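You operate a simulated robot arm through the tools that you are given. There is no shell and no other tool.

You run a simulated two-armed robot. Do the job below in one go: nothing can be reset, and whatever is moved stays where it is left.

TASK
Zero the calibration box, then test the orange shunt at its printed amps.
Fine: leave the shunt on the plate and the box off.

Only the result counts: the job must be done as asked and must still hold three seconds after the hand-in. Knocking over, shifting, dropping, spilling or breaking anything else fails it.

THE ROBOT
Two 7-joint arms with fingered hands on one trunk that stands fixed in place. Base frame: the origin is at the foot of the trunk, x ahead of it, y to its left, z up; the work surface is at about z = 750. Lengths are in mm, angles in degrees, forces in N, time in s.
The left shoulder is at [104, 182, 1046], the right one opposite. With the tool pointing down near the work surface each hand reaches from about 480 to 860 mm from the base axis, measured 20 degrees to its own side. Payload 3.8 kg a hand.
Tool frame (each hand has its own): the origin (TCP) lies between the finger pads and is the grasp point; the fingertips stand 30 mm ahead of it; z points along the fingers, y is the line along which they close. The gripper opens to 104 mm; its body begins 35 mm behind the TCP. The gripper is a hand of 4 fingers: y runs from the thumb to the fingers, the wrist lies at [-17, -104, -178] in the tool frame, and closing takes about 1.5 s.
Orientation is that of the tool frame in the base frame, as a unit quaternion [x, y, z, w]. With the fingers straight down and the wrist toward the robot, the tool's x, y and z point along [0, 1, 0], [1, 0, 0] and [0, 0, -1] of the base frame.

THE INTERFACE
- The arms move only by the tool apply_moves. It takes "left_steps", "right_steps" or both (then of equal length, played together; a hand with none holds still); each is one flat list of numbers, 7 for each row, row after row: the opening, from 0 (shut) to 1 (fully open), then the shift along the base's x, y, z in mm, then the turn, a rotation vector about the base's x, y, z in degrees. In form: [jaw, tx, ty, tz, wx, wy, wz, jaw, tx, ty, tz, wx, wy, wz, ...]. A call has 1 to 20 rows; each row shifts and turns the commanded pose from where the row before left it. Each row takes 0.2 s and may step no farther than 50 mm and 8.6 degrees from the row before; otherwise, or with a gripper value out of range, the whole call is refused. Where a pose cannot be reached the arm comes as near as it can. A force on the tool above 90 N (or 10 N above the force at the start of the call, whichever is more), or a blocked arm, ends the call early, and 0.2 s more pass. Each finger travels about 72 mm/s and halts on what it meets, pressing with about 26 N; the grip force reading is that of the motor and also rises with nothing between the fingers. The clock runs only during rows and for 0.2 s after the last one: add rows that do not move to give the fingers time. It gives the time, the measured TCP pose, the force on the tool (base axes), the opening and the grip force at its end, in the units of the frame above (readings bear some noise), with the torque about the TCP (base axes, N m) and any sound that the robot's microphone picked up, and new pictures: "show" is both (left out), scene, wrist or none (wrist: the cameras of the hands that moved).
- Cameras (640 x 400 px; columns grow to the right, rows downward): "scene" is now at [197.4, 38.7, 1250.6]; the picture's right is [0.45, -0.90, 0.00], its down [-0.34, -0.17, -0.93] and it looks along [0.83, 0.41, -0.38] (base axes); focal length 244 px, centre (320, 200). "left" rides on the left gripper at [-66, -90, -126] in its tool frame; the picture's right is [-0.78, -0.30, 0.56], its down [0.57, -0.70, 0.42] and it looks along [0.26, 0.65, 0.71] (tool axes); focal length 275 px, centre (320, 200). "right" rides on the right gripper at [66, -90, -126] in its tool frame; the picture's right is [-0.78, 0.30, -0.56], its down [-0.57, -0.70, 0.42] and it looks along [-0.27, 0.65, 0.71] (tool axes); focal length 275 px, centre (320, 200). There is no depth. A picture from a camera that has moved, and an enlarged one, comes with that camera's place and axes in the base frame and with its lens. The place of the scene camera against the robot may be out by one fixed shift of up to 12 mm in any direction.
- lift_body(by): moves the trunk up (or, below 0, down) by that many mm; the arms and the scene camera ride with it, the base frame stays. It gives what a move gives, with no picture.
- preshape(shape, hand): the hand has 4 fingers and takes this shape, open, in about a second: jaw (thumb against the fingers, like two jaws); tri (thumb and two fingers); tip (a fingertip pinch); poke (one finger out to press); point (the index stretched); flat (the hand flat); cup (the hand cupped); fist (a fist). The gripper value then closes the fingers along that shape, each until it touches; the sizes above hold for jaw. It gives what a move gives, with no picture.
- aim_head(pan, tilt): turns the head with the scene camera to pan (to the left, within 86 degrees either way) and tilt (down, from -29 to 69), counted from straight ahead of the robot (the tilt from the chest, where the trunk bows). It gives what a move gives, and a new picture of the scene camera.
- inspect(camera, box): a new picture of the part [left, top, right, bottom] of that camera's present view, enlarged. It takes no simulated time.
- sign_off(): hands the job in; it is judged then, once.

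Nothing tells you positions but the pictures and the camera data. Unless the task says otherwise, let go and move clear before handing in.

The tools are called after ">>>" by a JSON object that holds its "method" and its "body". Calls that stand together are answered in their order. apply_moves: Moves the arms, as the interface text tells. Its arguments: {"type":"object","properties":{"left_steps":{"type":"array","items":{"type":"number"}},"right_steps":{"type":"array","items":{"type":"number"}},"show":{"type":"string","enum":["both","scene","wrist","none"]}},"required":[]} The other tools are called the same way: lift_body (by) moves the trunk up or down; preshape (shape, hand) gives the hand a shape; aim_head (pan, tilt) turns the head that bears the scene camera; inspect (camera, box) takes an enlarged picture of a part of a camera's view; sign_off () hands the job in.

At the start:

```text
time_s: 0.0
left_tcp_pos: [369.2, 471.2, 1118.5]
left_tcp_rot: [0.706, 0.708, 0.0, 0.0]
left_ft_force: [0.3, 0.2, -0.3]
left_torque: [-0.01, -0.01, 0.03]
left_width: 103.5
left_finger_force: 0.0
left_shape: jaw
right_tcp_pos: [496.5, 10.1, 1171.1]
right_tcp_rot: [0.707, 0.707, 0.0, 0.0]
right_ft_force: [0.4, 0.2, -0.7]
right_torque: [0.05, -0.01, -0.03]
right_width: 103.7
right_finger_force: 0.1
right_shape: jaw
trunk travel left (down, up): [-200.0, 556.0]
head pan, tilt (commanded): [26.5, 22.1]
```

scene: 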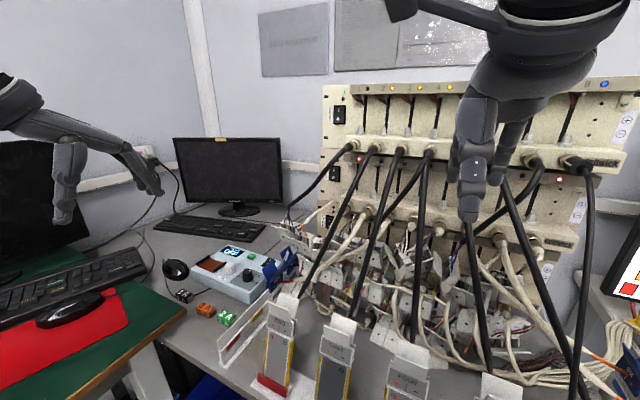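
right: 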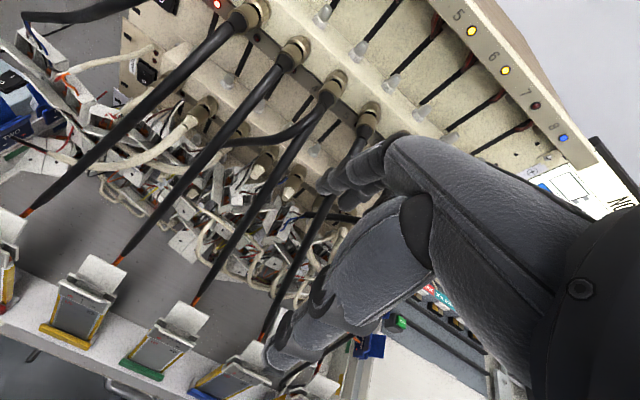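
left: 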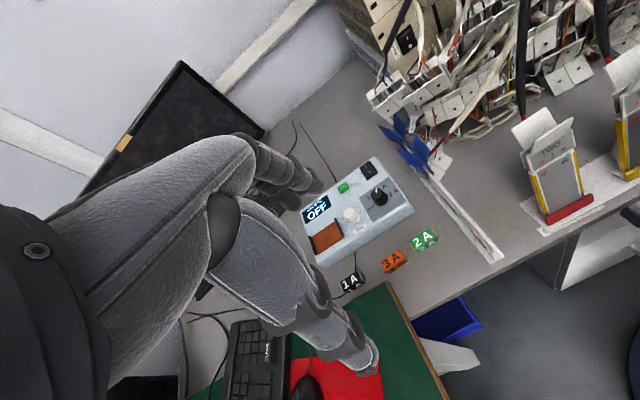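

I see the light-blue calibration box on the desk left of the rack, with three small shunts (1A black, 3A orange, 2A green) in front of it. I'll zoom in on the box to read its controls before moving.

>>> {"method": "inspect", "body": {"camera": "left", "box": [280, 140, 460, 300]}}

>>> {"method": "inspect", "body": {"camera": "scene", "box": [140, 220, 320, 340]}}

```text
2.50 times, centred on (370, 220) of left
camera zoom: at [277.1, 407.3, 1245.1], right [-0.3, -0.78, -0.56], down [-0.7, 0.57, -0.42], along [0.65, 0.26, -0.71], focal length 688 px, centre (195, 150)
```

zoom: 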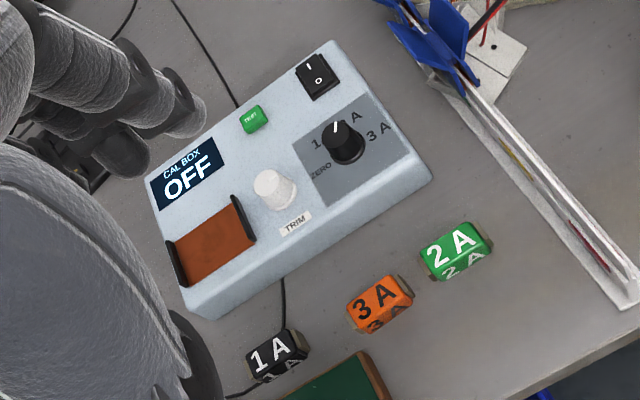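

```text
3.33 times, centred on (230, 280) of scene
camera zoom: at [197.4, 38.7, 1250.6], right [0.45, -0.9, 0.0], down [-0.34, -0.17, -0.93], along [0.83, 0.41, -0.38], focal length 814 px, centre (620, -67)
```

zoom: 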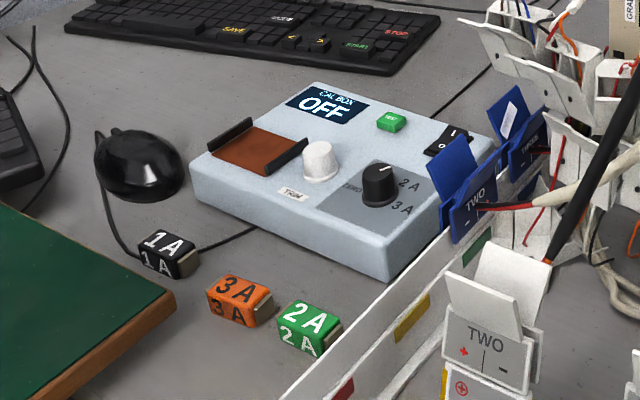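

The box carries a display (OFF), a copper plate with black guides, a TRIM knob, a TEST button, a rocker switch and a ZERO/1A/2A/3A selector, and its sides look lined up with the base axes. I'll zoom further on each control to get pointer angles and positions.

>>> {"method": "inspect", "body": {"camera": "left", "box": [350, 150, 410, 215]}}

>>> {"method": "inspect", "body": {"camera": "left", "box": [300, 190, 370, 265]}}

>>> {"method": "inspect", "body": {"camera": "left", "box": [335, 220, 445, 295]}}

>>> {"method": "inspect", "body": {"camera": "scene", "box": [190, 240, 280, 300]}}

>>> {"method": "aim_head", "body": {"pan": 40, "tilt": 38}}

```text
6.15 times, centred on (380, 182) of left
camera zoom: at [277.1, 407.3, 1245.1], right [-0.3, -0.78, -0.56], down [-0.7, 0.57, -0.42], along [0.65, 0.26, -0.71], focal length 1694 px, centre (-49, 308)
```

zoom: 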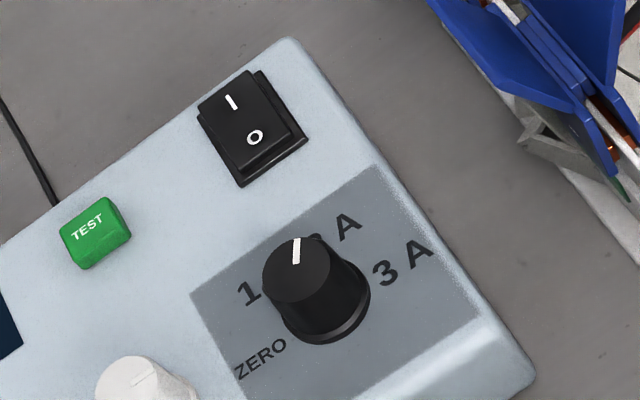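

```text
5.33 times, centred on (335, 228) of left
camera zoom: at [277.1, 407.3, 1245.1], right [-0.3, -0.78, -0.56], down [-0.7, 0.57, -0.42], along [0.65, 0.26, -0.71], focal length 1468 px, centre (240, 53)
```

zoom: 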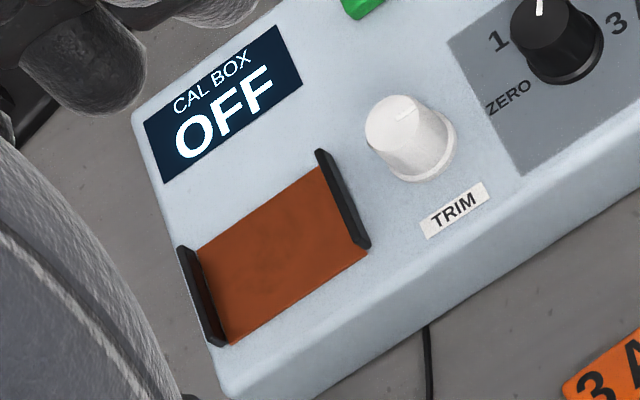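

```text
5.33 times, centred on (390, 258) of left
camera zoom: at [277.1, 407.3, 1245.1], right [-0.3, -0.78, -0.56], down [-0.7, 0.57, -0.42], along [0.65, 0.26, -0.71], focal length 1468 px, centre (-53, -107)
```

zoom: 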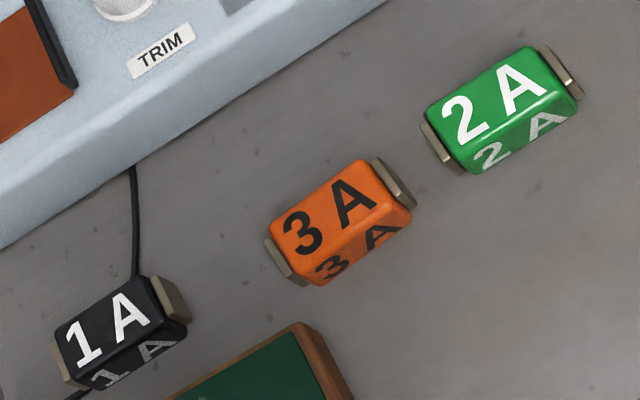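

```text
6.67 times, centred on (235, 270) of scene
camera zoom: at [197.4, 38.7, 1250.6], right [0.45, -0.9, 0.0], down [-0.34, -0.17, -0.93], along [0.83, 0.41, -0.38], focal length 1628 px, centre (887, -267)
```

zoom: 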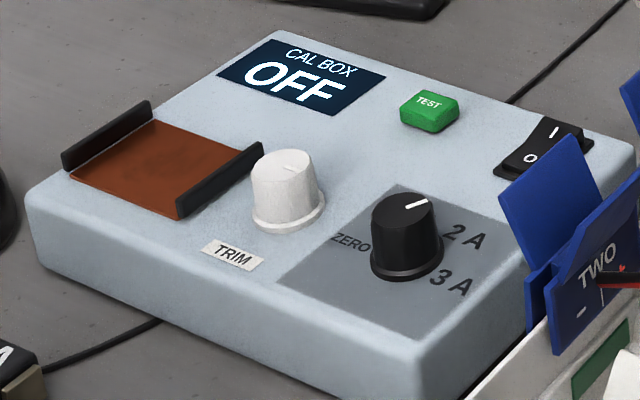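

```text
time_s: 0.8
left_tcp_pos: [369.2, 472.6, 1120.1]
left_tcp_rot: [0.707, 0.707, 0.0, 0.0]
left_ft_force: [0.1, -0.8, 0.3]
left_torque: [-0.02, 0.0, 0.02]
left_width: 103.7
left_finger_force: 0.0
left_shape: jaw
right_tcp_pos: [496.7, 11.3, 1169.8]
right_tcp_rot: [0.707, 0.707, 0.0, 0.001]
right_ft_force: [-0.3, 0.0, 0.1]
right_torque: [0.02, 0.03, -0.01]
right_width: 103.7
right_finger_force: 0.1
right_shape: jaw
trunk travel left (down, up): [-200.0, 556.0]
head pan, tilt (commanded): [40.0, 38.0]
camera scene: at [180.5, 52.8, 1225.6], right [0.64, -0.77, 0.0], down [-0.47, -0.4, -0.79], along [0.6, 0.51, -0.62], focal length 244 px, centre (320, 200)
```

scene: 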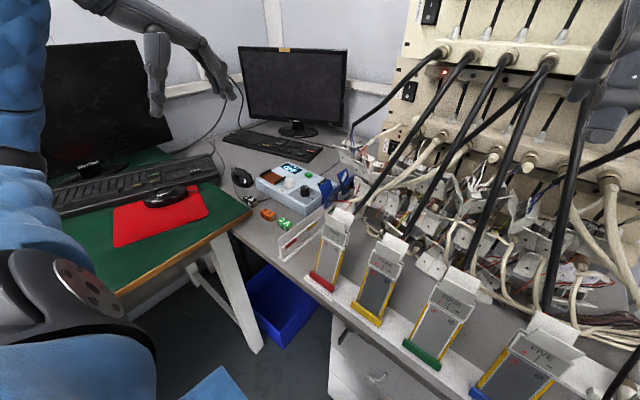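

The selector appears to point at 2A, and ZERO, 1A, 2A and 3A sit about -90, -30, +30 and +90 degrees from straight ahead. Tall blue connectors stand close to the right side of the box, so I'll check their clearance before moving the hand there.

>>> {"method": "inspect", "body": {"camera": "scene", "box": [220, 140, 380, 250]}}

>>> {"method": "inspect", "body": {"camera": "left", "box": [340, 90, 500, 200]}}

```text
3.64 times, centred on (300, 195) of scene
camera zoom: at [180.5, 52.8, 1225.6], right [0.64, -0.77, 0.0], down [-0.47, -0.4, -0.79], along [0.6, 0.51, -0.62], focal length 888 px, centre (393, 218)
```

zoom: 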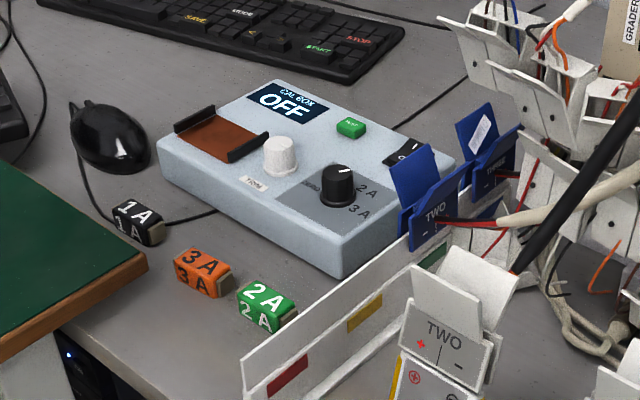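

```text
3.64 times, centred on (420, 145) of left
camera zoom: at [277.1, 407.3, 1245.1], right [-0.3, -0.78, -0.56], down [-0.7, 0.57, -0.42], along [0.65, 0.26, -0.71], focal length 1001 px, centre (-44, 400)
```

zoom: 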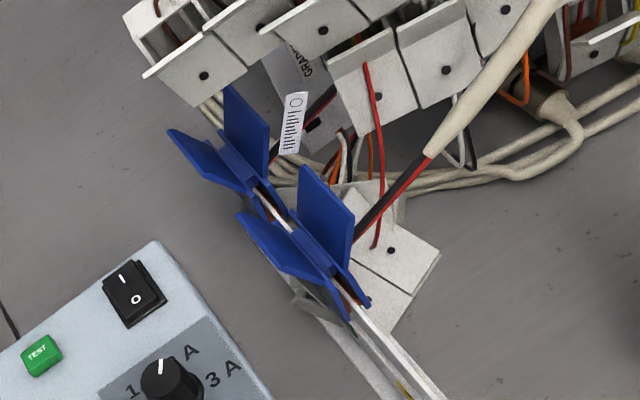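

The blue clip flaps top out near z≈870 at y≈378, about 65 mm from the rocker's centre line, so the hand must stay on the +y side there. I'll take the poke shape and find where the pressing fingertip sits.

>>> {"method": "preshape", "body": {"hand": "left", "shape": "poke"}}

>>> {"method": "inspect", "body": {"camera": "left", "box": [0, 0, 640, 400]}}

>>> {"method": "inspect", "body": {"camera": "scene", "box": [60, 0, 300, 150]}}

```text
time_s: 1.7
left_tcp_pos: [368.2, 472.1, 1119.1]
left_tcp_rot: [0.707, 0.707, 0.0, 0.0]
left_ft_force: [0.0, -0.4, -0.8]
left_torque: [0.0, 0.01, 0.01]
left_width: 0.2
left_finger_force: 0.0
left_shape: poke
right_tcp_pos: [496.3, 10.6, 1169.8]
right_tcp_rot: [0.707, 0.707, -0.001, 0.0]
right_ft_force: [-0.6, -0.6, -0.3]
right_torque: [0.01, -0.02, -0.02]
right_width: 103.7
right_finger_force: 0.0
right_shape: jaw
trunk travel left (down, up): [-200.0, 556.0]
head pan, tilt (commanded): [40.0, 38.0]
```

```text
1.00 times, centred on (320, 200) of left (not enlarged: the box is as wide or as high as the picture)
camera zoom: at [277.1, 407.3, 1245.1], right [-0.3, -0.78, -0.56], down [-0.7, 0.57, -0.42], along [0.65, 0.26, -0.71], focal length 275 px, centre (320, 200)
```

zoom: 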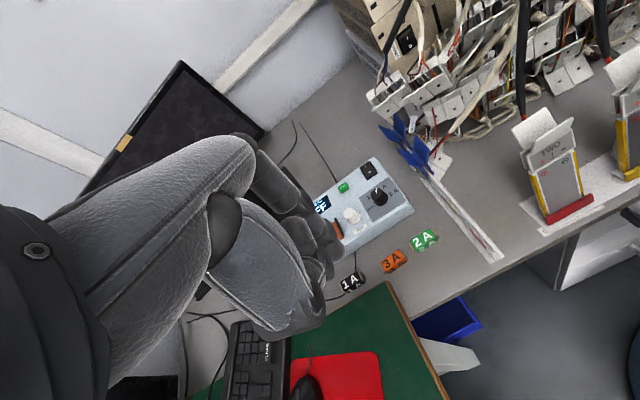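

```text
2.67 times, centred on (180, 75) of scene
camera zoom: at [180.4, 52.8, 1225.5], right [0.64, -0.77, 0.0], down [-0.47, -0.4, -0.79], along [0.6, 0.51, -0.62], focal length 651 px, centre (693, 533)
```

zoom: 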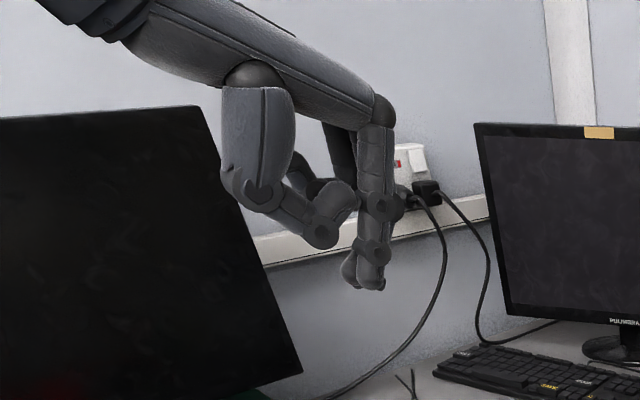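

>>> {"method": "inspect", "body": {"camera": "left", "box": [180, 120, 380, 345]}}

>>> {"method": "inspect", "body": {"camera": "scene", "box": [140, 20, 240, 120]}}

```text
1.78 times, centred on (280, 232) of left
camera zoom: at [277.1, 407.3, 1245.1], right [-0.3, -0.78, -0.56], down [-0.7, 0.57, -0.42], along [0.65, 0.26, -0.71], focal length 489 px, centre (391, 142)
```

zoom: 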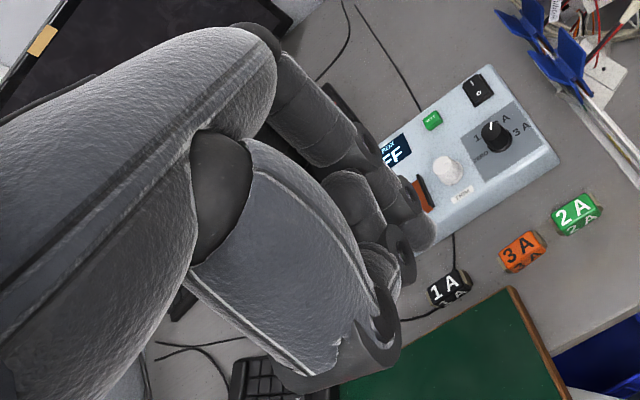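

```text
4.00 times, centred on (190, 70) of scene
camera zoom: at [180.4, 52.8, 1225.5], right [0.64, -0.77, 0.0], down [-0.47, -0.4, -0.79], along [0.6, 0.51, -0.62], focal length 977 px, centre (840, 720)
```

zoom: 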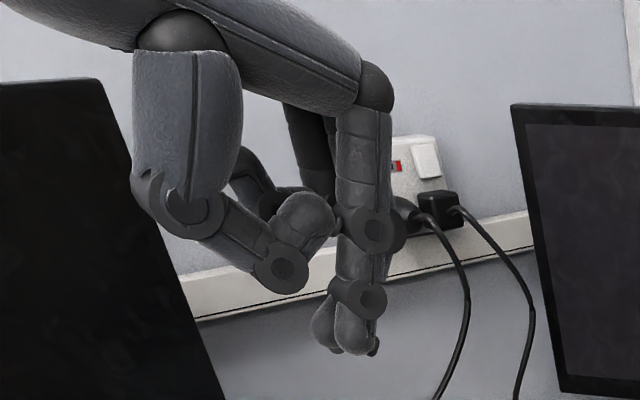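

The poke fingertip sits roughly at tool [-8, -8, +20]. Next I'll bring it above the rocker's "I" end at about (681, 446), staying high.

>>> {"method": "apply_moves", "body": {"left_steps": [0, 32, -1.9, -22, 0, 0, 0, 0, 32, -1.9, -22, 0, 0, 0, 0, 32, -1.9, -22, 0, 0, 0, 0, 32, -1.9, -22, 0, 0, 0, 0, 32, -1.9, -22, 0, 0, 0, 0, 32, -1.9, -22, 0, 0, 0, 0, 32, -1.9, -22, 0, 0, 0, 0, 32, -1.9, -22, 0, 0, 0, 0, 32, -1.9, -22, 0, 0, 0, 0, 32, -1.9, -22, 0, 0, 0, 0, 0, 0, 0, 0, 0, 0]}}

```text
time_s: 4.1
left_tcp_pos: [687.3, 453.2, 900.4]
left_tcp_rot: [0.707, 0.707, 0.0, 0.001]
left_ft_force: [0.5, -0.2, -0.2]
left_torque: [0.01, 0.03, 0.0]
left_width: 0.1
left_finger_force: 0.0
left_shape: poke
right_tcp_pos: [495.7, 11.6, 1170.2]
right_tcp_rot: [0.707, 0.707, 0.001, 0.0]
right_ft_force: [-0.8, -0.1, -0.8]
right_torque: [-0.02, -0.03, 0.01]
right_width: 103.8
right_finger_force: 0.1
right_shape: jaw
trunk travel left (down, up): [-200.0, 556.0]
head pan, tilt (commanded): [40.0, 38.0]
camera scene: at [179.9, 52.7, 1225.7], right [0.64, -0.77, 0.0], down [-0.47, -0.4, -0.79], along [0.6, 0.51, -0.62], focal length 244 px, centre (320, 200)
camera left: at [596.1, 388.6, 1025.7], right [-0.3, -0.78, -0.56], down [-0.7, 0.57, -0.43], along [0.65, 0.26, -0.71], focal length 275 px, centre (320, 200)
```

scene: 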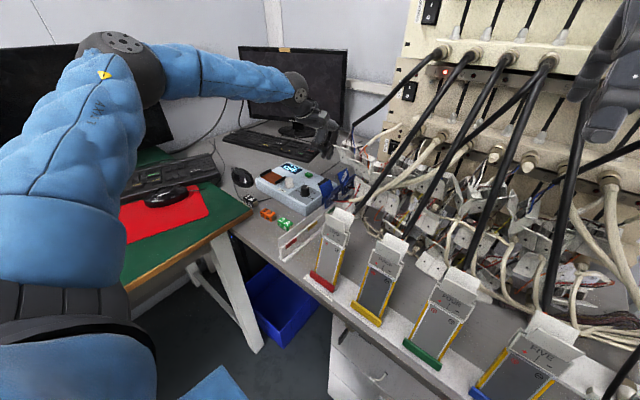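
left: 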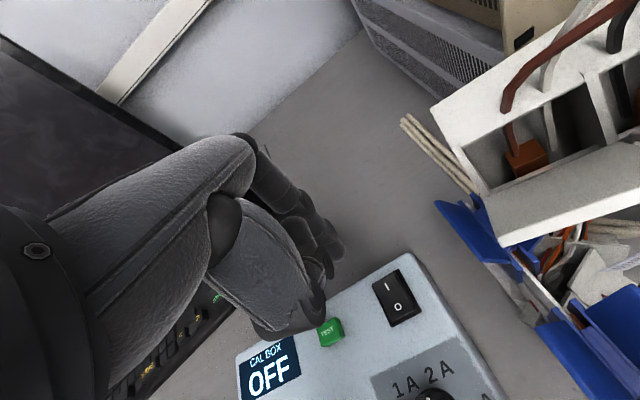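

>>> {"method": "inspect", "body": {"camera": "left", "box": [280, 220, 460, 332]}}

>>> {"method": "inspect", "body": {"camera": "scene", "box": [240, 80, 400, 220]}}

```text
3.56 times, centred on (370, 276) of left
camera zoom: at [596.1, 388.6, 1025.7], right [-0.3, -0.78, -0.56], down [-0.7, 0.57, -0.43], along [0.65, 0.26, -0.71], focal length 979 px, centre (142, -70)
```

zoom: 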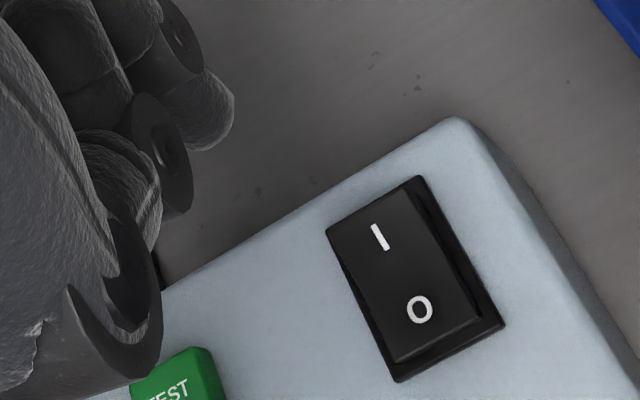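

```text
2.86 times, centred on (320, 150) of scene
camera zoom: at [179.9, 52.7, 1225.7], right [0.64, -0.77, 0.0], down [-0.47, -0.4, -0.79], along [0.6, 0.51, -0.62], focal length 698 px, centre (320, 343)
```

zoom: 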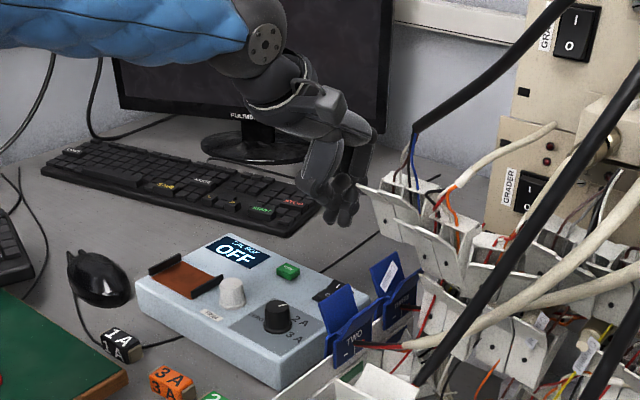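

The rocker's "I" mark triangulates to about (675.5, 445, 806), and the fingertip is some 70 mm above it. I'll come down most of the way and check.

>>> {"method": "apply_moves", "body": {"left_steps": [0, -1, 1, -20, 0, 0, 0, 0, -1, 1, -20, 0, 0, 0, 0, 0, 0, -18, 0, 0, 0, 0, 0, 0, 0, 0, 0, 0]}}

>>> {"method": "inspect", "body": {"camera": "left", "box": [250, 180, 460, 330]}}

>>> {"method": "inspect", "body": {"camera": "scene", "box": [280, 120, 380, 220]}}

```text
time_s: 5.1
left_tcp_pos: [686.2, 457.4, 841.5]
left_tcp_rot: [0.707, 0.707, 0.0, 0.0]
left_ft_force: [0.5, 0.5, 0.3]
left_torque: [0.01, 0.0, -0.01]
left_width: 0.1
left_finger_force: 0.0
left_shape: poke
right_tcp_pos: [496.5, 11.8, 1169.2]
right_tcp_rot: [0.707, 0.707, 0.001, 0.0]
right_ft_force: [-0.7, 0.8, 0.2]
right_torque: [0.0, -0.02, 0.0]
right_width: 103.8
right_finger_force: 0.1
right_shape: jaw
trunk travel left (down, up): [-200.0, 556.0]
head pan, tilt (commanded): [40.0, 38.0]
camera scene: at [180.3, 52.7, 1225.6], right [0.64, -0.77, 0.0], down [-0.47, -0.4, -0.79], along [0.6, 0.51, -0.62], focal length 244 px, centre (320, 200)
camera left: at [594.7, 391.4, 966.1], right [-0.3, -0.78, -0.56], down [-0.7, 0.57, -0.42], along [0.65, 0.26, -0.71], focal length 275 px, centre (320, 200)
```

scene: 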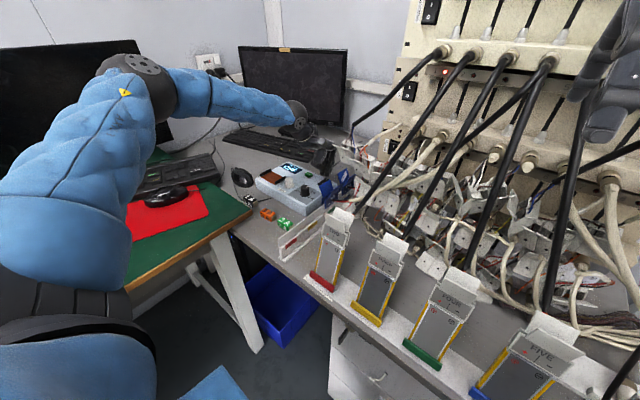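
left: 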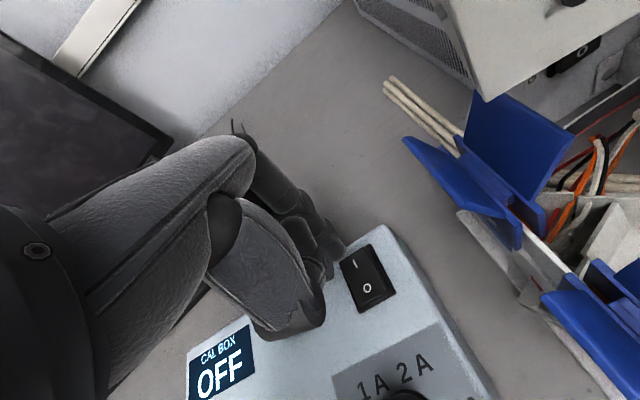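

```text
2.67 times, centred on (355, 255) of left
camera zoom: at [594.7, 391.4, 966.1], right [-0.3, -0.78, -0.56], down [-0.7, 0.57, -0.42], along [0.65, 0.26, -0.71], focal length 734 px, centre (227, 53)
```

zoom: 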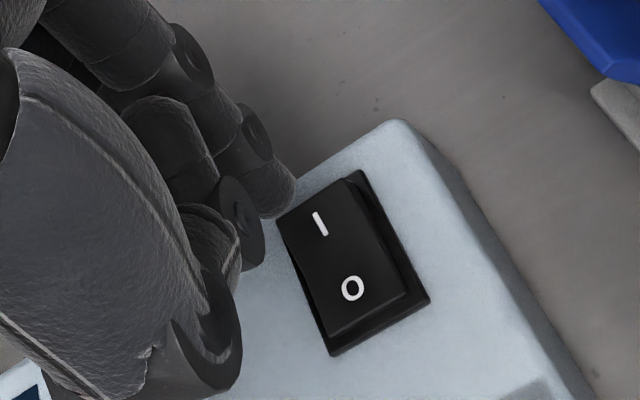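

```text
4.00 times, centred on (330, 170) of scene
camera zoom: at [180.3, 52.7, 1225.6], right [0.64, -0.77, 0.0], down [-0.47, -0.4, -0.79], along [0.6, 0.51, -0.62], focal length 977 px, centre (280, 320)
```

zoom: 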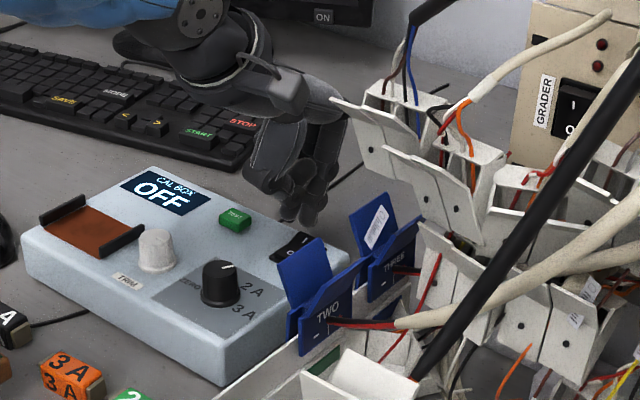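

The fingertip now sits about 16 mm above the "I" end at roughly (678, 448). I'll press down in small steps while watching force and the display.

>>> {"method": "apply_moves", "body": {"left_steps": [0, 0, -2, -6, 0, 0, 0, 0, 0, 0, -4, 0, 0, 0, 0, 0, 0, -2, 0, 0, 0, 0, 0, 0, 0, 0, 0, 0], "show": "wrist"}}

```text
time_s: 6.1
left_tcp_pos: [686.7, 453.3, 830.5]
left_tcp_rot: [0.708, 0.706, 0.0, 0.0]
left_ft_force: [0.1, 0.6, 3.2]
left_torque: [-0.02, 0.0, 0.0]
left_width: 0.0
left_finger_force: 0.1
left_shape: poke
right_tcp_pos: [497.2, 11.1, 1171.1]
right_tcp_rot: [0.707, 0.707, 0.0, 0.0]
right_ft_force: [-0.2, 0.4, -0.2]
right_torque: [0.02, -0.02, 0.01]
right_width: 103.8
right_finger_force: 0.0
right_shape: jaw
trunk travel left (down, up): [-200.0, 556.0]
head pan, tilt (commanded): [40.0, 38.0]
camera left: at [594.8, 388.3, 955.0], right [-0.3, -0.78, -0.56], down [-0.7, 0.57, -0.43], along [0.65, 0.26, -0.71], focal length 275 px, centre (320, 200)
```

left: 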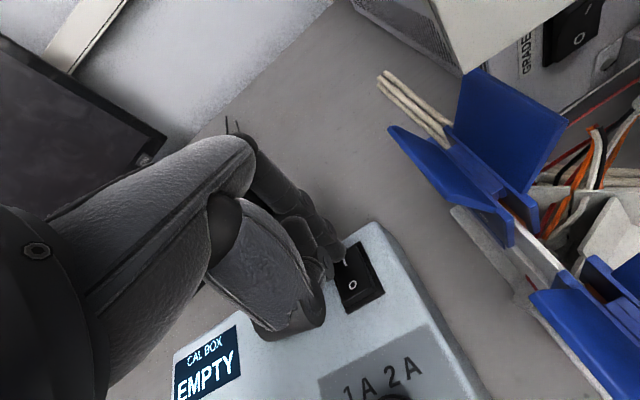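

The display changed to "EMPTY", so the box is on. I'll lift away and read the display and rocker closely.

>>> {"method": "apply_moves", "body": {"left_steps": [0, 0, 2, 25, 0, 0, 0, 0, -10, 0, 45, 0, 0, 0, 0, -40, 0, 25, 0, 0, 0, 0, -40, 0, 25, 0, 0, 0, 0, -40, 0, 25, 0, 0, 0, 0, -40, 0, 25, 0, 0, 0, 0, 0, 0, 0, 0, 0, 0], "show": "wrist"}}

>>> {"method": "inspect", "body": {"camera": "left", "box": [260, 150, 500, 330]}}

>>> {"method": "inspect", "body": {"camera": "scene", "box": [240, 140, 380, 230]}}

```text
time_s: 7.7
left_tcp_pos: [519.0, 455.8, 997.6]
left_tcp_rot: [0.707, 0.707, -0.001, 0.0]
left_ft_force: [0.0, 0.2, 0.1]
left_torque: [-0.01, -0.03, 0.02]
left_width: 0.0
left_finger_force: 0.0
left_shape: poke
right_tcp_pos: [497.3, 10.8, 1169.7]
right_tcp_rot: [0.708, 0.706, 0.0, 0.0]
right_ft_force: [0.2, 0.0, -0.2]
right_torque: [0.01, -0.03, 0.01]
right_width: 103.8
right_finger_force: 0.0
right_shape: jaw
trunk travel left (down, up): [-200.0, 556.0]
head pan, tilt (commanded): [40.0, 38.0]
camera left: at [427.7, 390.2, 1123.5], right [-0.3, -0.78, -0.56], down [-0.7, 0.57, -0.42], along [0.65, 0.26, -0.72], focal length 275 px, centre (320, 200)
```

left: 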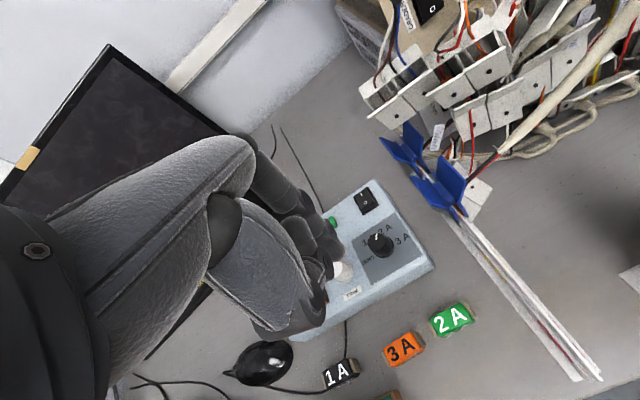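

```text
2.22 times, centred on (380, 240) of left
camera zoom: at [427.7, 390.2, 1123.5], right [-0.3, -0.78, -0.56], down [-0.7, 0.57, -0.42], along [0.65, 0.26, -0.72], focal length 612 px, centre (187, 111)
```

zoom: 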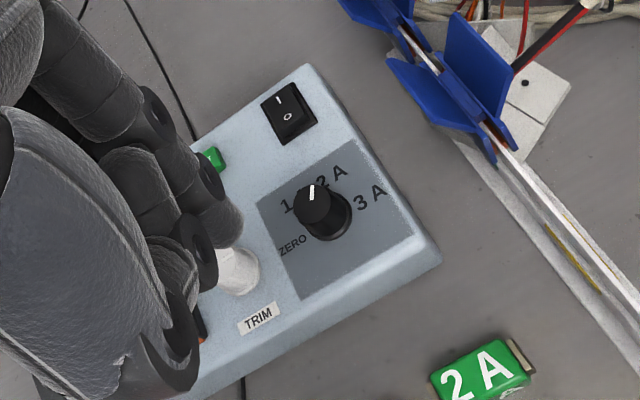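

```text
4.44 times, centred on (310, 185) of scene
camera zoom: at [180.7, 52.7, 1225.4], right [0.64, -0.77, 0.0], down [-0.47, -0.4, -0.79], along [0.6, 0.51, -0.62], focal length 1086 px, centre (364, 267)
```

zoom: 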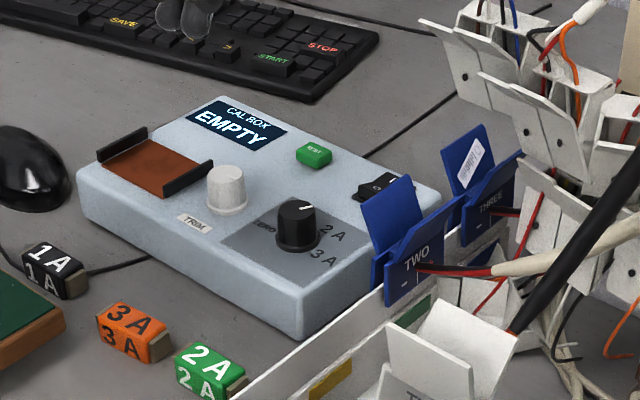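

The box is on and shows EMPTY; its top is at z≈795.5 and the selector's top is near (592.5, 456, 816), about 25 mm across. I'll try the "tri" hand shape for knob turning and study its geometry.

>>> {"method": "preshape", "body": {"hand": "left", "shape": "tri"}}

>>> {"method": "inspect", "body": {"camera": "left", "box": [160, 100, 480, 300]}}

>>> {"method": "inspect", "body": {"camera": "scene", "box": [200, 20, 360, 160]}}

```text
time_s: 8.6
left_tcp_pos: [518.7, 454.9, 998.6]
left_tcp_rot: [0.707, 0.708, 0.0, 0.001]
left_ft_force: [0.0, 0.1, -0.5]
left_torque: [0.0, 0.01, 0.02]
left_width: 103.8
left_finger_force: 0.0
left_shape: tri
right_tcp_pos: [496.4, 11.6, 1169.5]
right_tcp_rot: [0.707, 0.707, -0.001, 0.0]
right_ft_force: [0.0, 0.8, 0.1]
right_torque: [0.06, 0.04, 0.03]
right_width: 103.9
right_finger_force: 0.0
right_shape: jaw
trunk travel left (down, up): [-200.0, 556.0]
head pan, tilt (commanded): [40.0, 38.0]
```

```text
2.00 times, centred on (320, 200) of left
camera zoom: at [427.6, 390.4, 1123.9], right [-0.3, -0.78, -0.56], down [-0.7, 0.57, -0.42], along [0.65, 0.26, -0.71], focal length 551 px, centre (320, 200)
```

zoom: 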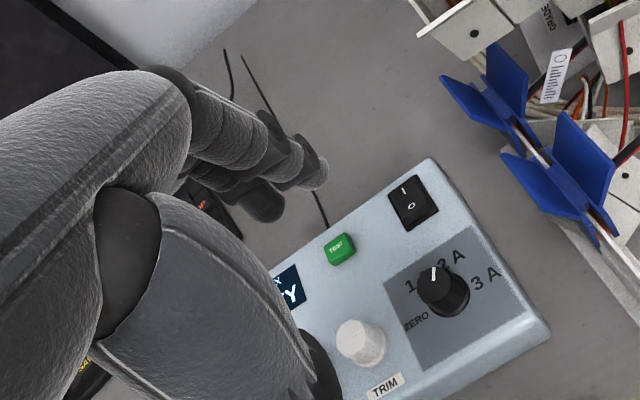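

```text
2.86 times, centred on (280, 90) of scene
camera zoom: at [180.4, 52.8, 1225.5], right [0.64, -0.77, 0.0], down [-0.47, -0.4, -0.79], along [0.6, 0.51, -0.62], focal length 698 px, centre (434, 514)
```

zoom: 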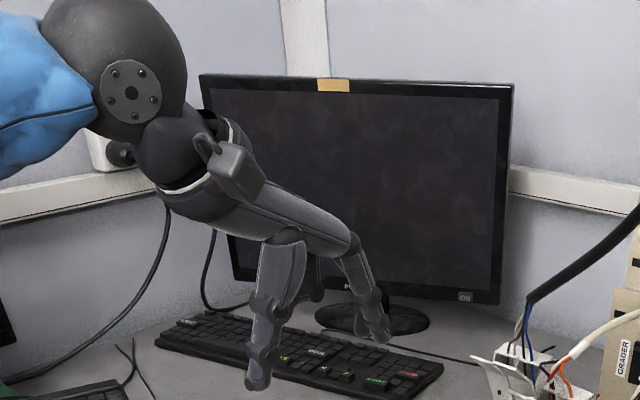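

>>> {"method": "inspect", "body": {"camera": "left", "box": [0, 0, 640, 400]}}

>>> {"method": "inspect", "body": {"camera": "scene", "box": [260, 90, 360, 170]}}

```text
1.00 times, centred on (320, 200) of left (not enlarged: the box is as wide or as high as the picture)
camera zoom: at [427.6, 390.4, 1123.9], right [-0.3, -0.78, -0.56], down [-0.7, 0.57, -0.42], along [0.65, 0.26, -0.71], focal length 275 px, centre (320, 200)
```

zoom: 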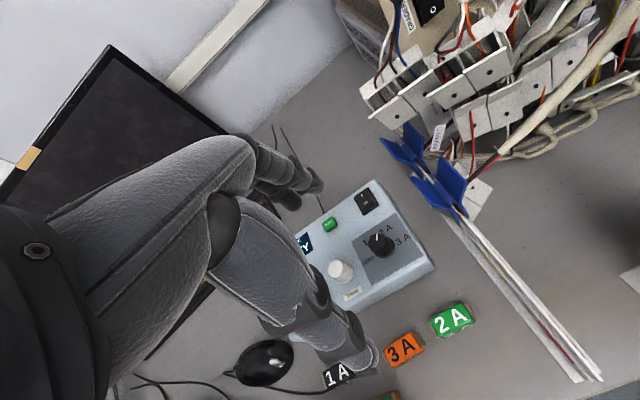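

```text
5.00 times, centred on (310, 130) of scene
camera zoom: at [180.4, 52.8, 1225.5], right [0.64, -0.77, 0.0], down [-0.47, -0.4, -0.79], along [0.6, 0.51, -0.62], focal length 1221 px, centre (370, 550)
```

zoom: 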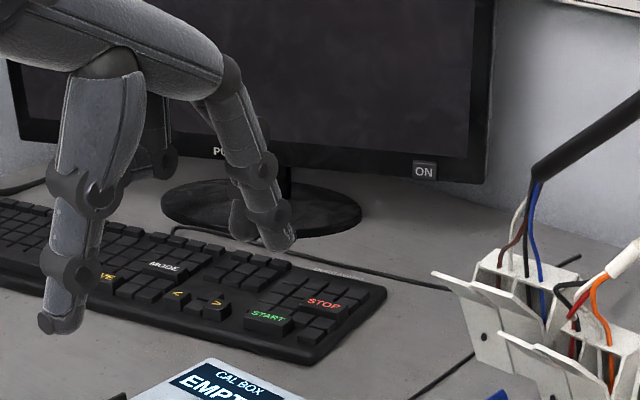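

I'll close the tri grasp in free air to about knob width to see where the fingertips meet.

>>> {"method": "apply_moves", "body": {"left_steps": [0.28, 0, 0, 0, 0, 0, 0, 0.28, 0, 0, 0, 0, 0, 0, 0.28, 0, 0, 0, 0, 0, 0, 0.28, 0, 0, 0, 0, 0, 0, 0.28, 0, 0, 0, 0, 0, 0, 0.28, 0, 0, 0, 0, 0, 0], "show": "wrist"}}

>>> {"method": "inspect", "body": {"camera": "left", "box": [220, 150, 420, 300]}}

>>> {"method": "inspect", "body": {"camera": "scene", "box": [260, 90, 360, 170]}}

```text
time_s: 10.0
left_tcp_pos: [518.9, 455.3, 998.2]
left_tcp_rot: [0.707, 0.707, 0.0, 0.0]
left_ft_force: [0.5, 0.2, 0.6]
left_torque: [0.01, 0.02, 0.05]
left_width: 29.5
left_finger_force: 0.0
left_shape: tri
right_tcp_pos: [497.2, 10.3, 1168.8]
right_tcp_rot: [0.707, 0.707, 0.0, 0.0]
right_ft_force: [-0.5, -0.1, -1.0]
right_torque: [0.02, -0.03, 0.02]
right_width: 103.6
right_finger_force: 0.0
right_shape: jaw
trunk travel left (down, up): [-200.0, 556.0]
head pan, tilt (commanded): [40.0, 38.0]
camera left: at [427.7, 390.4, 1124.0], right [-0.3, -0.78, -0.56], down [-0.7, 0.57, -0.42], along [0.65, 0.26, -0.71], focal length 275 px, centre (320, 200)
```

left: 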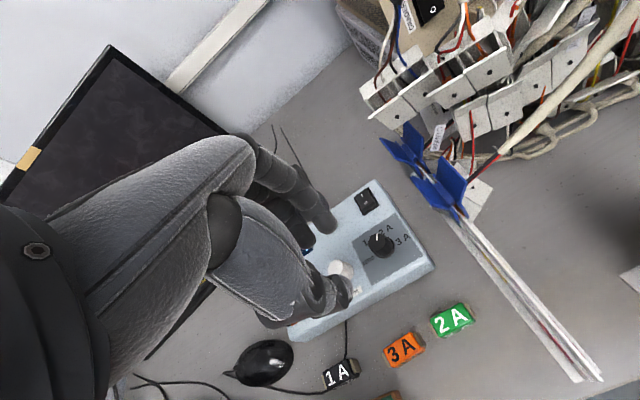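

```text
2.67 times, centred on (320, 225) of left
camera zoom: at [427.7, 390.4, 1124.0], right [-0.3, -0.78, -0.56], down [-0.7, 0.57, -0.42], along [0.65, 0.26, -0.71], focal length 734 px, centre (320, 133)
```

zoom: 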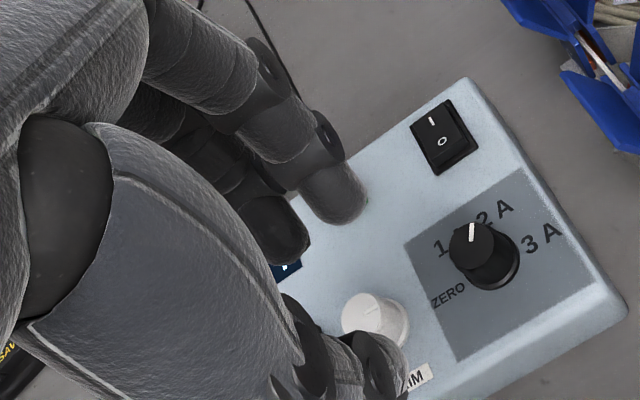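

```text
5.00 times, centred on (310, 130) of scene
camera zoom: at [180.4, 52.8, 1225.5], right [0.64, -0.77, 0.0], down [-0.47, -0.4, -0.79], along [0.6, 0.51, -0.62], focal length 1221 px, centre (370, 550)
```

zoom: 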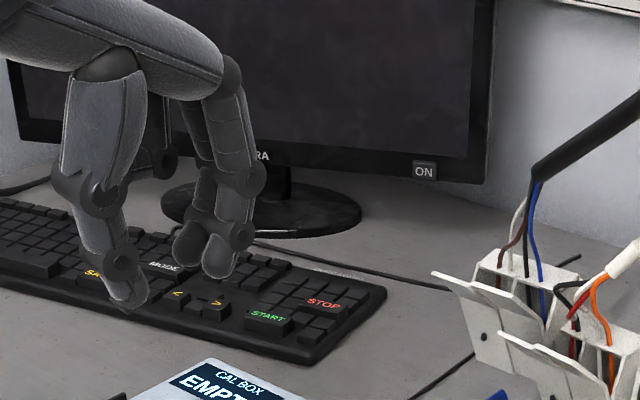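

In tri shape the thumb and two fingertips meet centred on the TCP, about 27 mm below it. I'll move above the selector while yawing the hand -60° to check reach and clearance, opening only partway.

>>> {"method": "apply_moves", "body": {"left_steps": [0.45, 10.5, 0.1, -12, 0, 0, -8.57, 0.45, 10.5, 0.1, -12, 0, 0, -8.57, 0.45, 10.5, 0.1, -12, 0, 0, -8.57, 0.45, 10.5, 0.1, -12, 0, 0, -8.57, 0.45, 10.5, 0.1, -12, 0, 0, -8.57, 0.45, 10.5, 0.1, -12, 0, 0, -8.57, 0.45, 10.5, 0.1, -12, 0, 0, -8.57, 0.45, 0, 0, 0, 0, 0, 0]}}

>>> {"method": "inspect", "body": {"camera": "scene", "box": [240, 80, 400, 230]}}

```text
time_s: 11.8
left_tcp_pos: [589.9, 455.8, 914.9]
left_tcp_rot: [0.966, 0.258, -0.001, 0.0]
left_ft_force: [0.7, -0.3, 0.3]
left_torque: [0.01, 0.05, -0.03]
left_width: 46.4
left_finger_force: 0.0
left_shape: tri
right_tcp_pos: [496.8, 10.2, 1171.2]
right_tcp_rot: [0.707, 0.707, 0.0, 0.0]
right_ft_force: [0.2, -0.4, 0.1]
right_torque: [0.0, 0.0, -0.01]
right_width: 103.8
right_finger_force: 0.0
right_shape: jaw
trunk travel left (down, up): [-200.0, 556.0]
head pan, tilt (commanded): [40.0, 38.0]
camera scene: at [180.1, 52.8, 1225.7], right [0.64, -0.77, 0.0], down [-0.47, -0.4, -0.79], along [0.6, 0.51, -0.62], focal length 244 px, centre (320, 200)
camera left: at [486.6, 501.9, 1040.5], right [-0.82, -0.13, -0.56], down [0.15, 0.89, -0.43], along [0.55, -0.43, -0.71], focal length 275 px, centre (320, 200)
```

scene: 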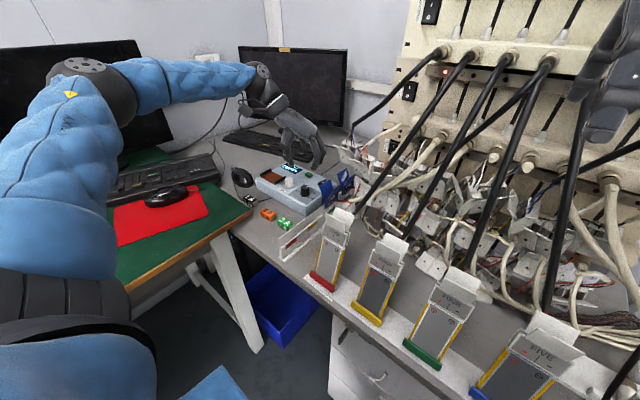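
left: 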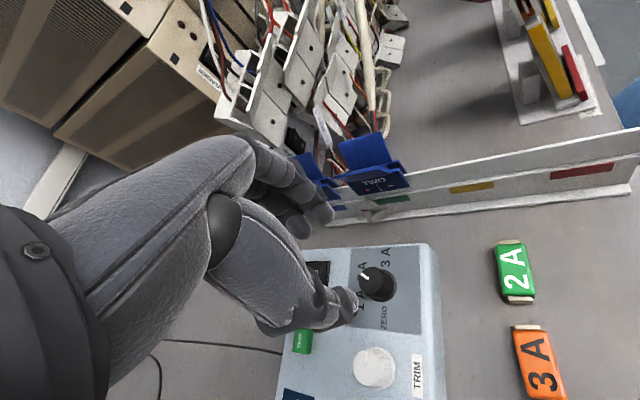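

```text
2.67 times, centred on (320, 155) of scene
camera zoom: at [180.1, 52.8, 1225.7], right [0.64, -0.77, 0.0], down [-0.47, -0.4, -0.79], along [0.6, 0.51, -0.62], focal length 651 px, centre (320, 320)
```

zoom: 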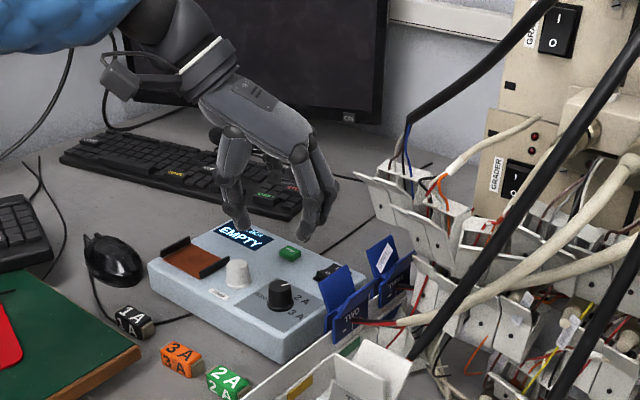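

>>> {"method": "inspect", "body": {"camera": "left", "box": [270, 220, 450, 400]}}

>>> {"method": "inspect", "body": {"camera": "left", "box": [330, 240, 430, 310]}}

```text
2.22 times, centred on (360, 310) of left
camera zoom: at [486.6, 501.9, 1040.5], right [-0.82, -0.13, -0.56], down [0.15, 0.89, -0.43], along [0.55, -0.43, -0.71], focal length 612 px, centre (231, -44)
```

zoom: 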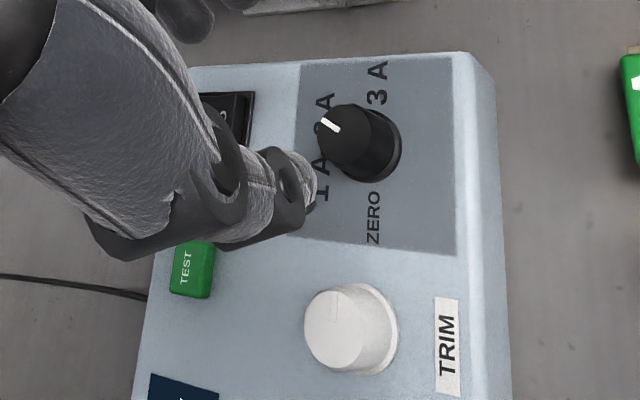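

```text
5.71 times, centred on (380, 275) of left
camera zoom: at [486.6, 501.9, 1040.5], right [-0.82, -0.13, -0.56], down [0.15, 0.89, -0.43], along [0.55, -0.43, -0.71], focal length 1573 px, centre (-23, -229)
```

zoom: 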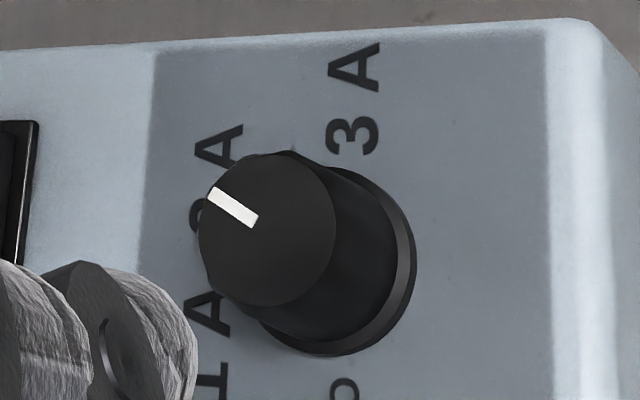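

The selector top centre is confirmed at (592.5, 456, 816), pointing at 2A. I'll descend over it with the fingers 46 mm apart.

>>> {"method": "apply_moves", "body": {"left_steps": [0.45, 1.5, 0.2, -30, 0, 0, 0, 0.45, 0, 0, -30, 0, 0, 0, 0.45, 0, 0, -16, 0, 0, 0, 0.45, 0, 0, -6, 0, 0, 0, 0.45, 0, 0, 0, 0, 0, 0]}}

>>> {"method": "inspect", "body": {"camera": "left", "box": [250, 150, 470, 330]}}

>>> {"method": "inspect", "body": {"camera": "scene", "box": [250, 120, 370, 220]}}

```text
time_s: 13.0
left_tcp_pos: [591.9, 455.4, 833.0]
left_tcp_rot: [0.966, 0.258, 0.0, 0.0]
left_ft_force: [-0.5, 0.2, 0.4]
left_torque: [0.0, -0.02, 0.03]
left_width: 46.5
left_finger_force: 0.0
left_shape: tri
right_tcp_pos: [497.4, 11.5, 1169.9]
right_tcp_rot: [0.707, 0.707, 0.0, 0.0]
right_ft_force: [-0.3, 0.5, -0.8]
right_torque: [-0.02, 0.0, 0.02]
right_width: 103.8
right_finger_force: 0.1
right_shape: jaw
trunk travel left (down, up): [-200.0, 556.0]
head pan, tilt (commanded): [40.0, 38.0]
camera scene: at [180.4, 52.8, 1225.5], right [0.64, -0.77, 0.0], down [-0.47, -0.4, -0.79], along [0.6, 0.51, -0.62], focal length 244 px, centre (320, 200)
camera left: at [488.1, 501.8, 959.3], right [-0.82, -0.13, -0.56], down [0.14, 0.89, -0.42], along [0.55, -0.43, -0.71], focal length 275 px, centre (320, 200)
```

scene: 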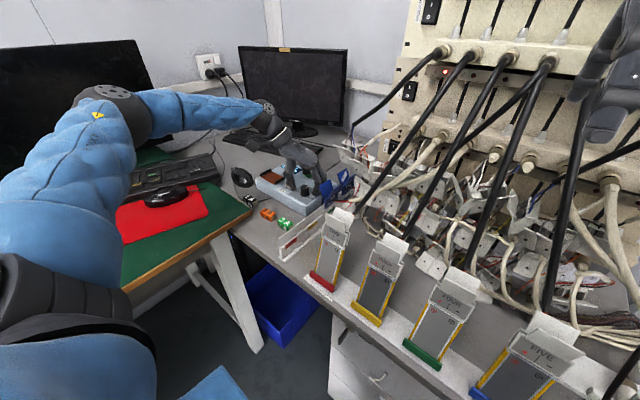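
left: 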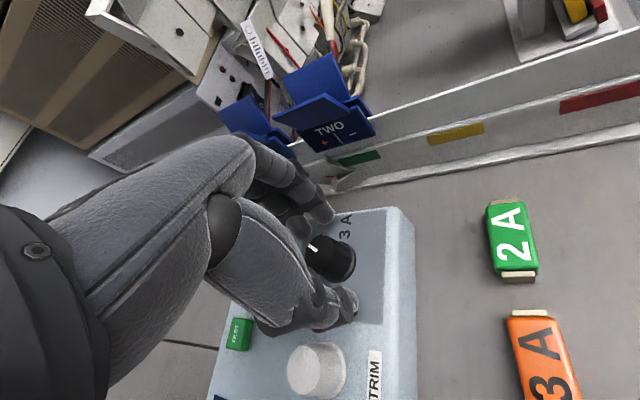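

```text
2.22 times, centred on (360, 240) of left
camera zoom: at [488.1, 501.8, 959.3], right [-0.82, -0.13, -0.56], down [0.14, 0.89, -0.42], along [0.55, -0.43, -0.71], focal length 612 px, centre (231, 111)
```

zoom: 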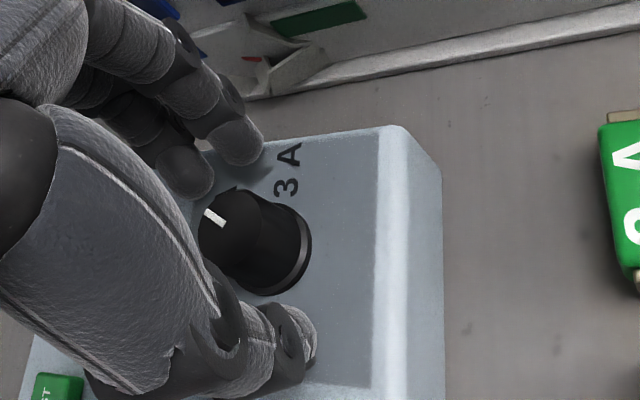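

```text
4.00 times, centred on (310, 170) of scene
camera zoom: at [180.4, 52.8, 1225.5], right [0.64, -0.77, 0.0], down [-0.47, -0.4, -0.79], along [0.6, 0.51, -0.62], focal length 977 px, centre (360, 320)
```

zoom: 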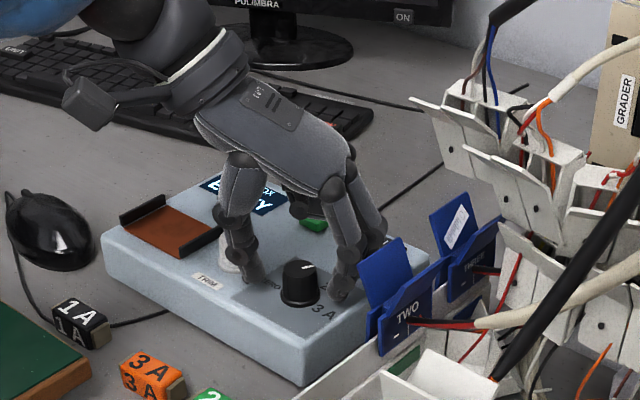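

The knob sits nicely between thumb and two fingers. I'll lower a few mm more and close on it.

>>> {"method": "apply_moves", "body": {"left_steps": [0.45, 0, 0, -4, 0, 0, 0, 0.3, 0, 0, 0, 0, 0, 0, 0.15, 0, 0, 0, 0, 0, 0, 0.1, 0, 0, 0, 0, 0, 0, 0.1, 0, 0, 0, 0, 0, 0, 0.1, 0, 0, 0, 0, 0, 0], "show": "wrist"}}

>>> {"method": "inspect", "body": {"camera": "left", "box": [250, 150, 470, 330]}}

>>> {"method": "inspect", "body": {"camera": "scene", "box": [250, 120, 370, 220]}}

```text
time_s: 14.4
left_tcp_pos: [591.6, 455.8, 829.4]
left_tcp_rot: [0.966, 0.259, 0.0, 0.0]
left_ft_force: [-0.9, -0.6, -0.9]
left_torque: [0.01, -0.03, 0.03]
left_width: 17.8
left_finger_force: 26.0
left_shape: tri
right_tcp_pos: [496.7, 11.1, 1170.5]
right_tcp_rot: [0.708, 0.706, 0.0, 0.0]
right_ft_force: [0.0, -0.7, -0.4]
right_torque: [-0.04, -0.01, 0.0]
right_width: 103.9
right_finger_force: 0.0
right_shape: jaw
trunk travel left (down, up): [-200.0, 556.0]
head pan, tilt (commanded): [40.0, 38.0]
camera left: at [488.4, 502.1, 955.2], right [-0.82, -0.13, -0.56], down [0.14, 0.89, -0.42], along [0.55, -0.43, -0.71], focal length 275 px, centre (320, 200)
```

left: 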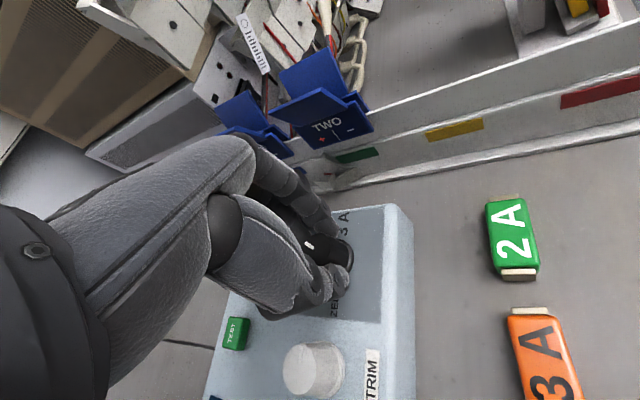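

```text
2.22 times, centred on (360, 240) of left
camera zoom: at [488.4, 502.1, 955.2], right [-0.82, -0.13, -0.56], down [0.14, 0.89, -0.42], along [0.55, -0.43, -0.71], focal length 612 px, centre (231, 111)
```

zoom: 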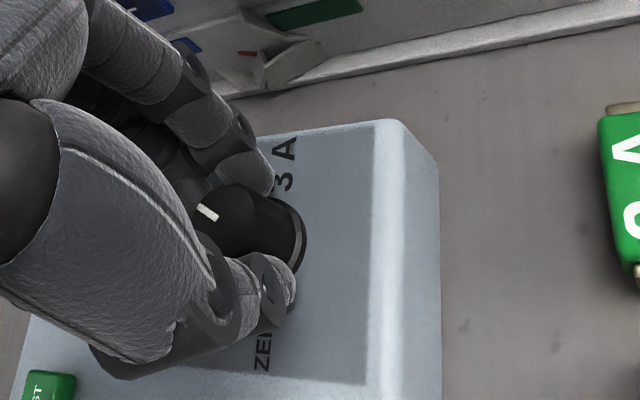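

```text
4.00 times, centred on (310, 170) of scene
camera zoom: at [180.5, 52.9, 1225.5], right [0.64, -0.77, 0.0], down [-0.47, -0.4, -0.79], along [0.6, 0.51, -0.62], focal length 977 px, centre (360, 320)
```

zoom: 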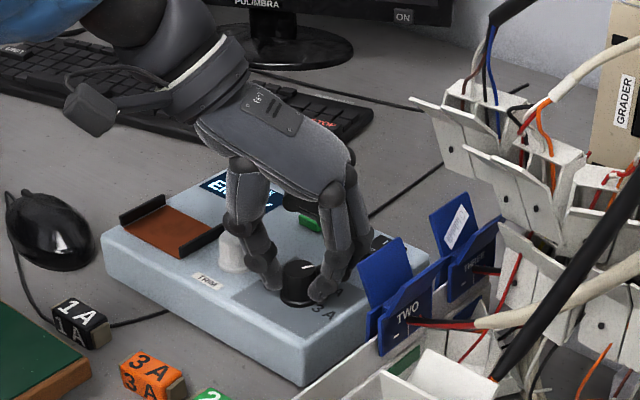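

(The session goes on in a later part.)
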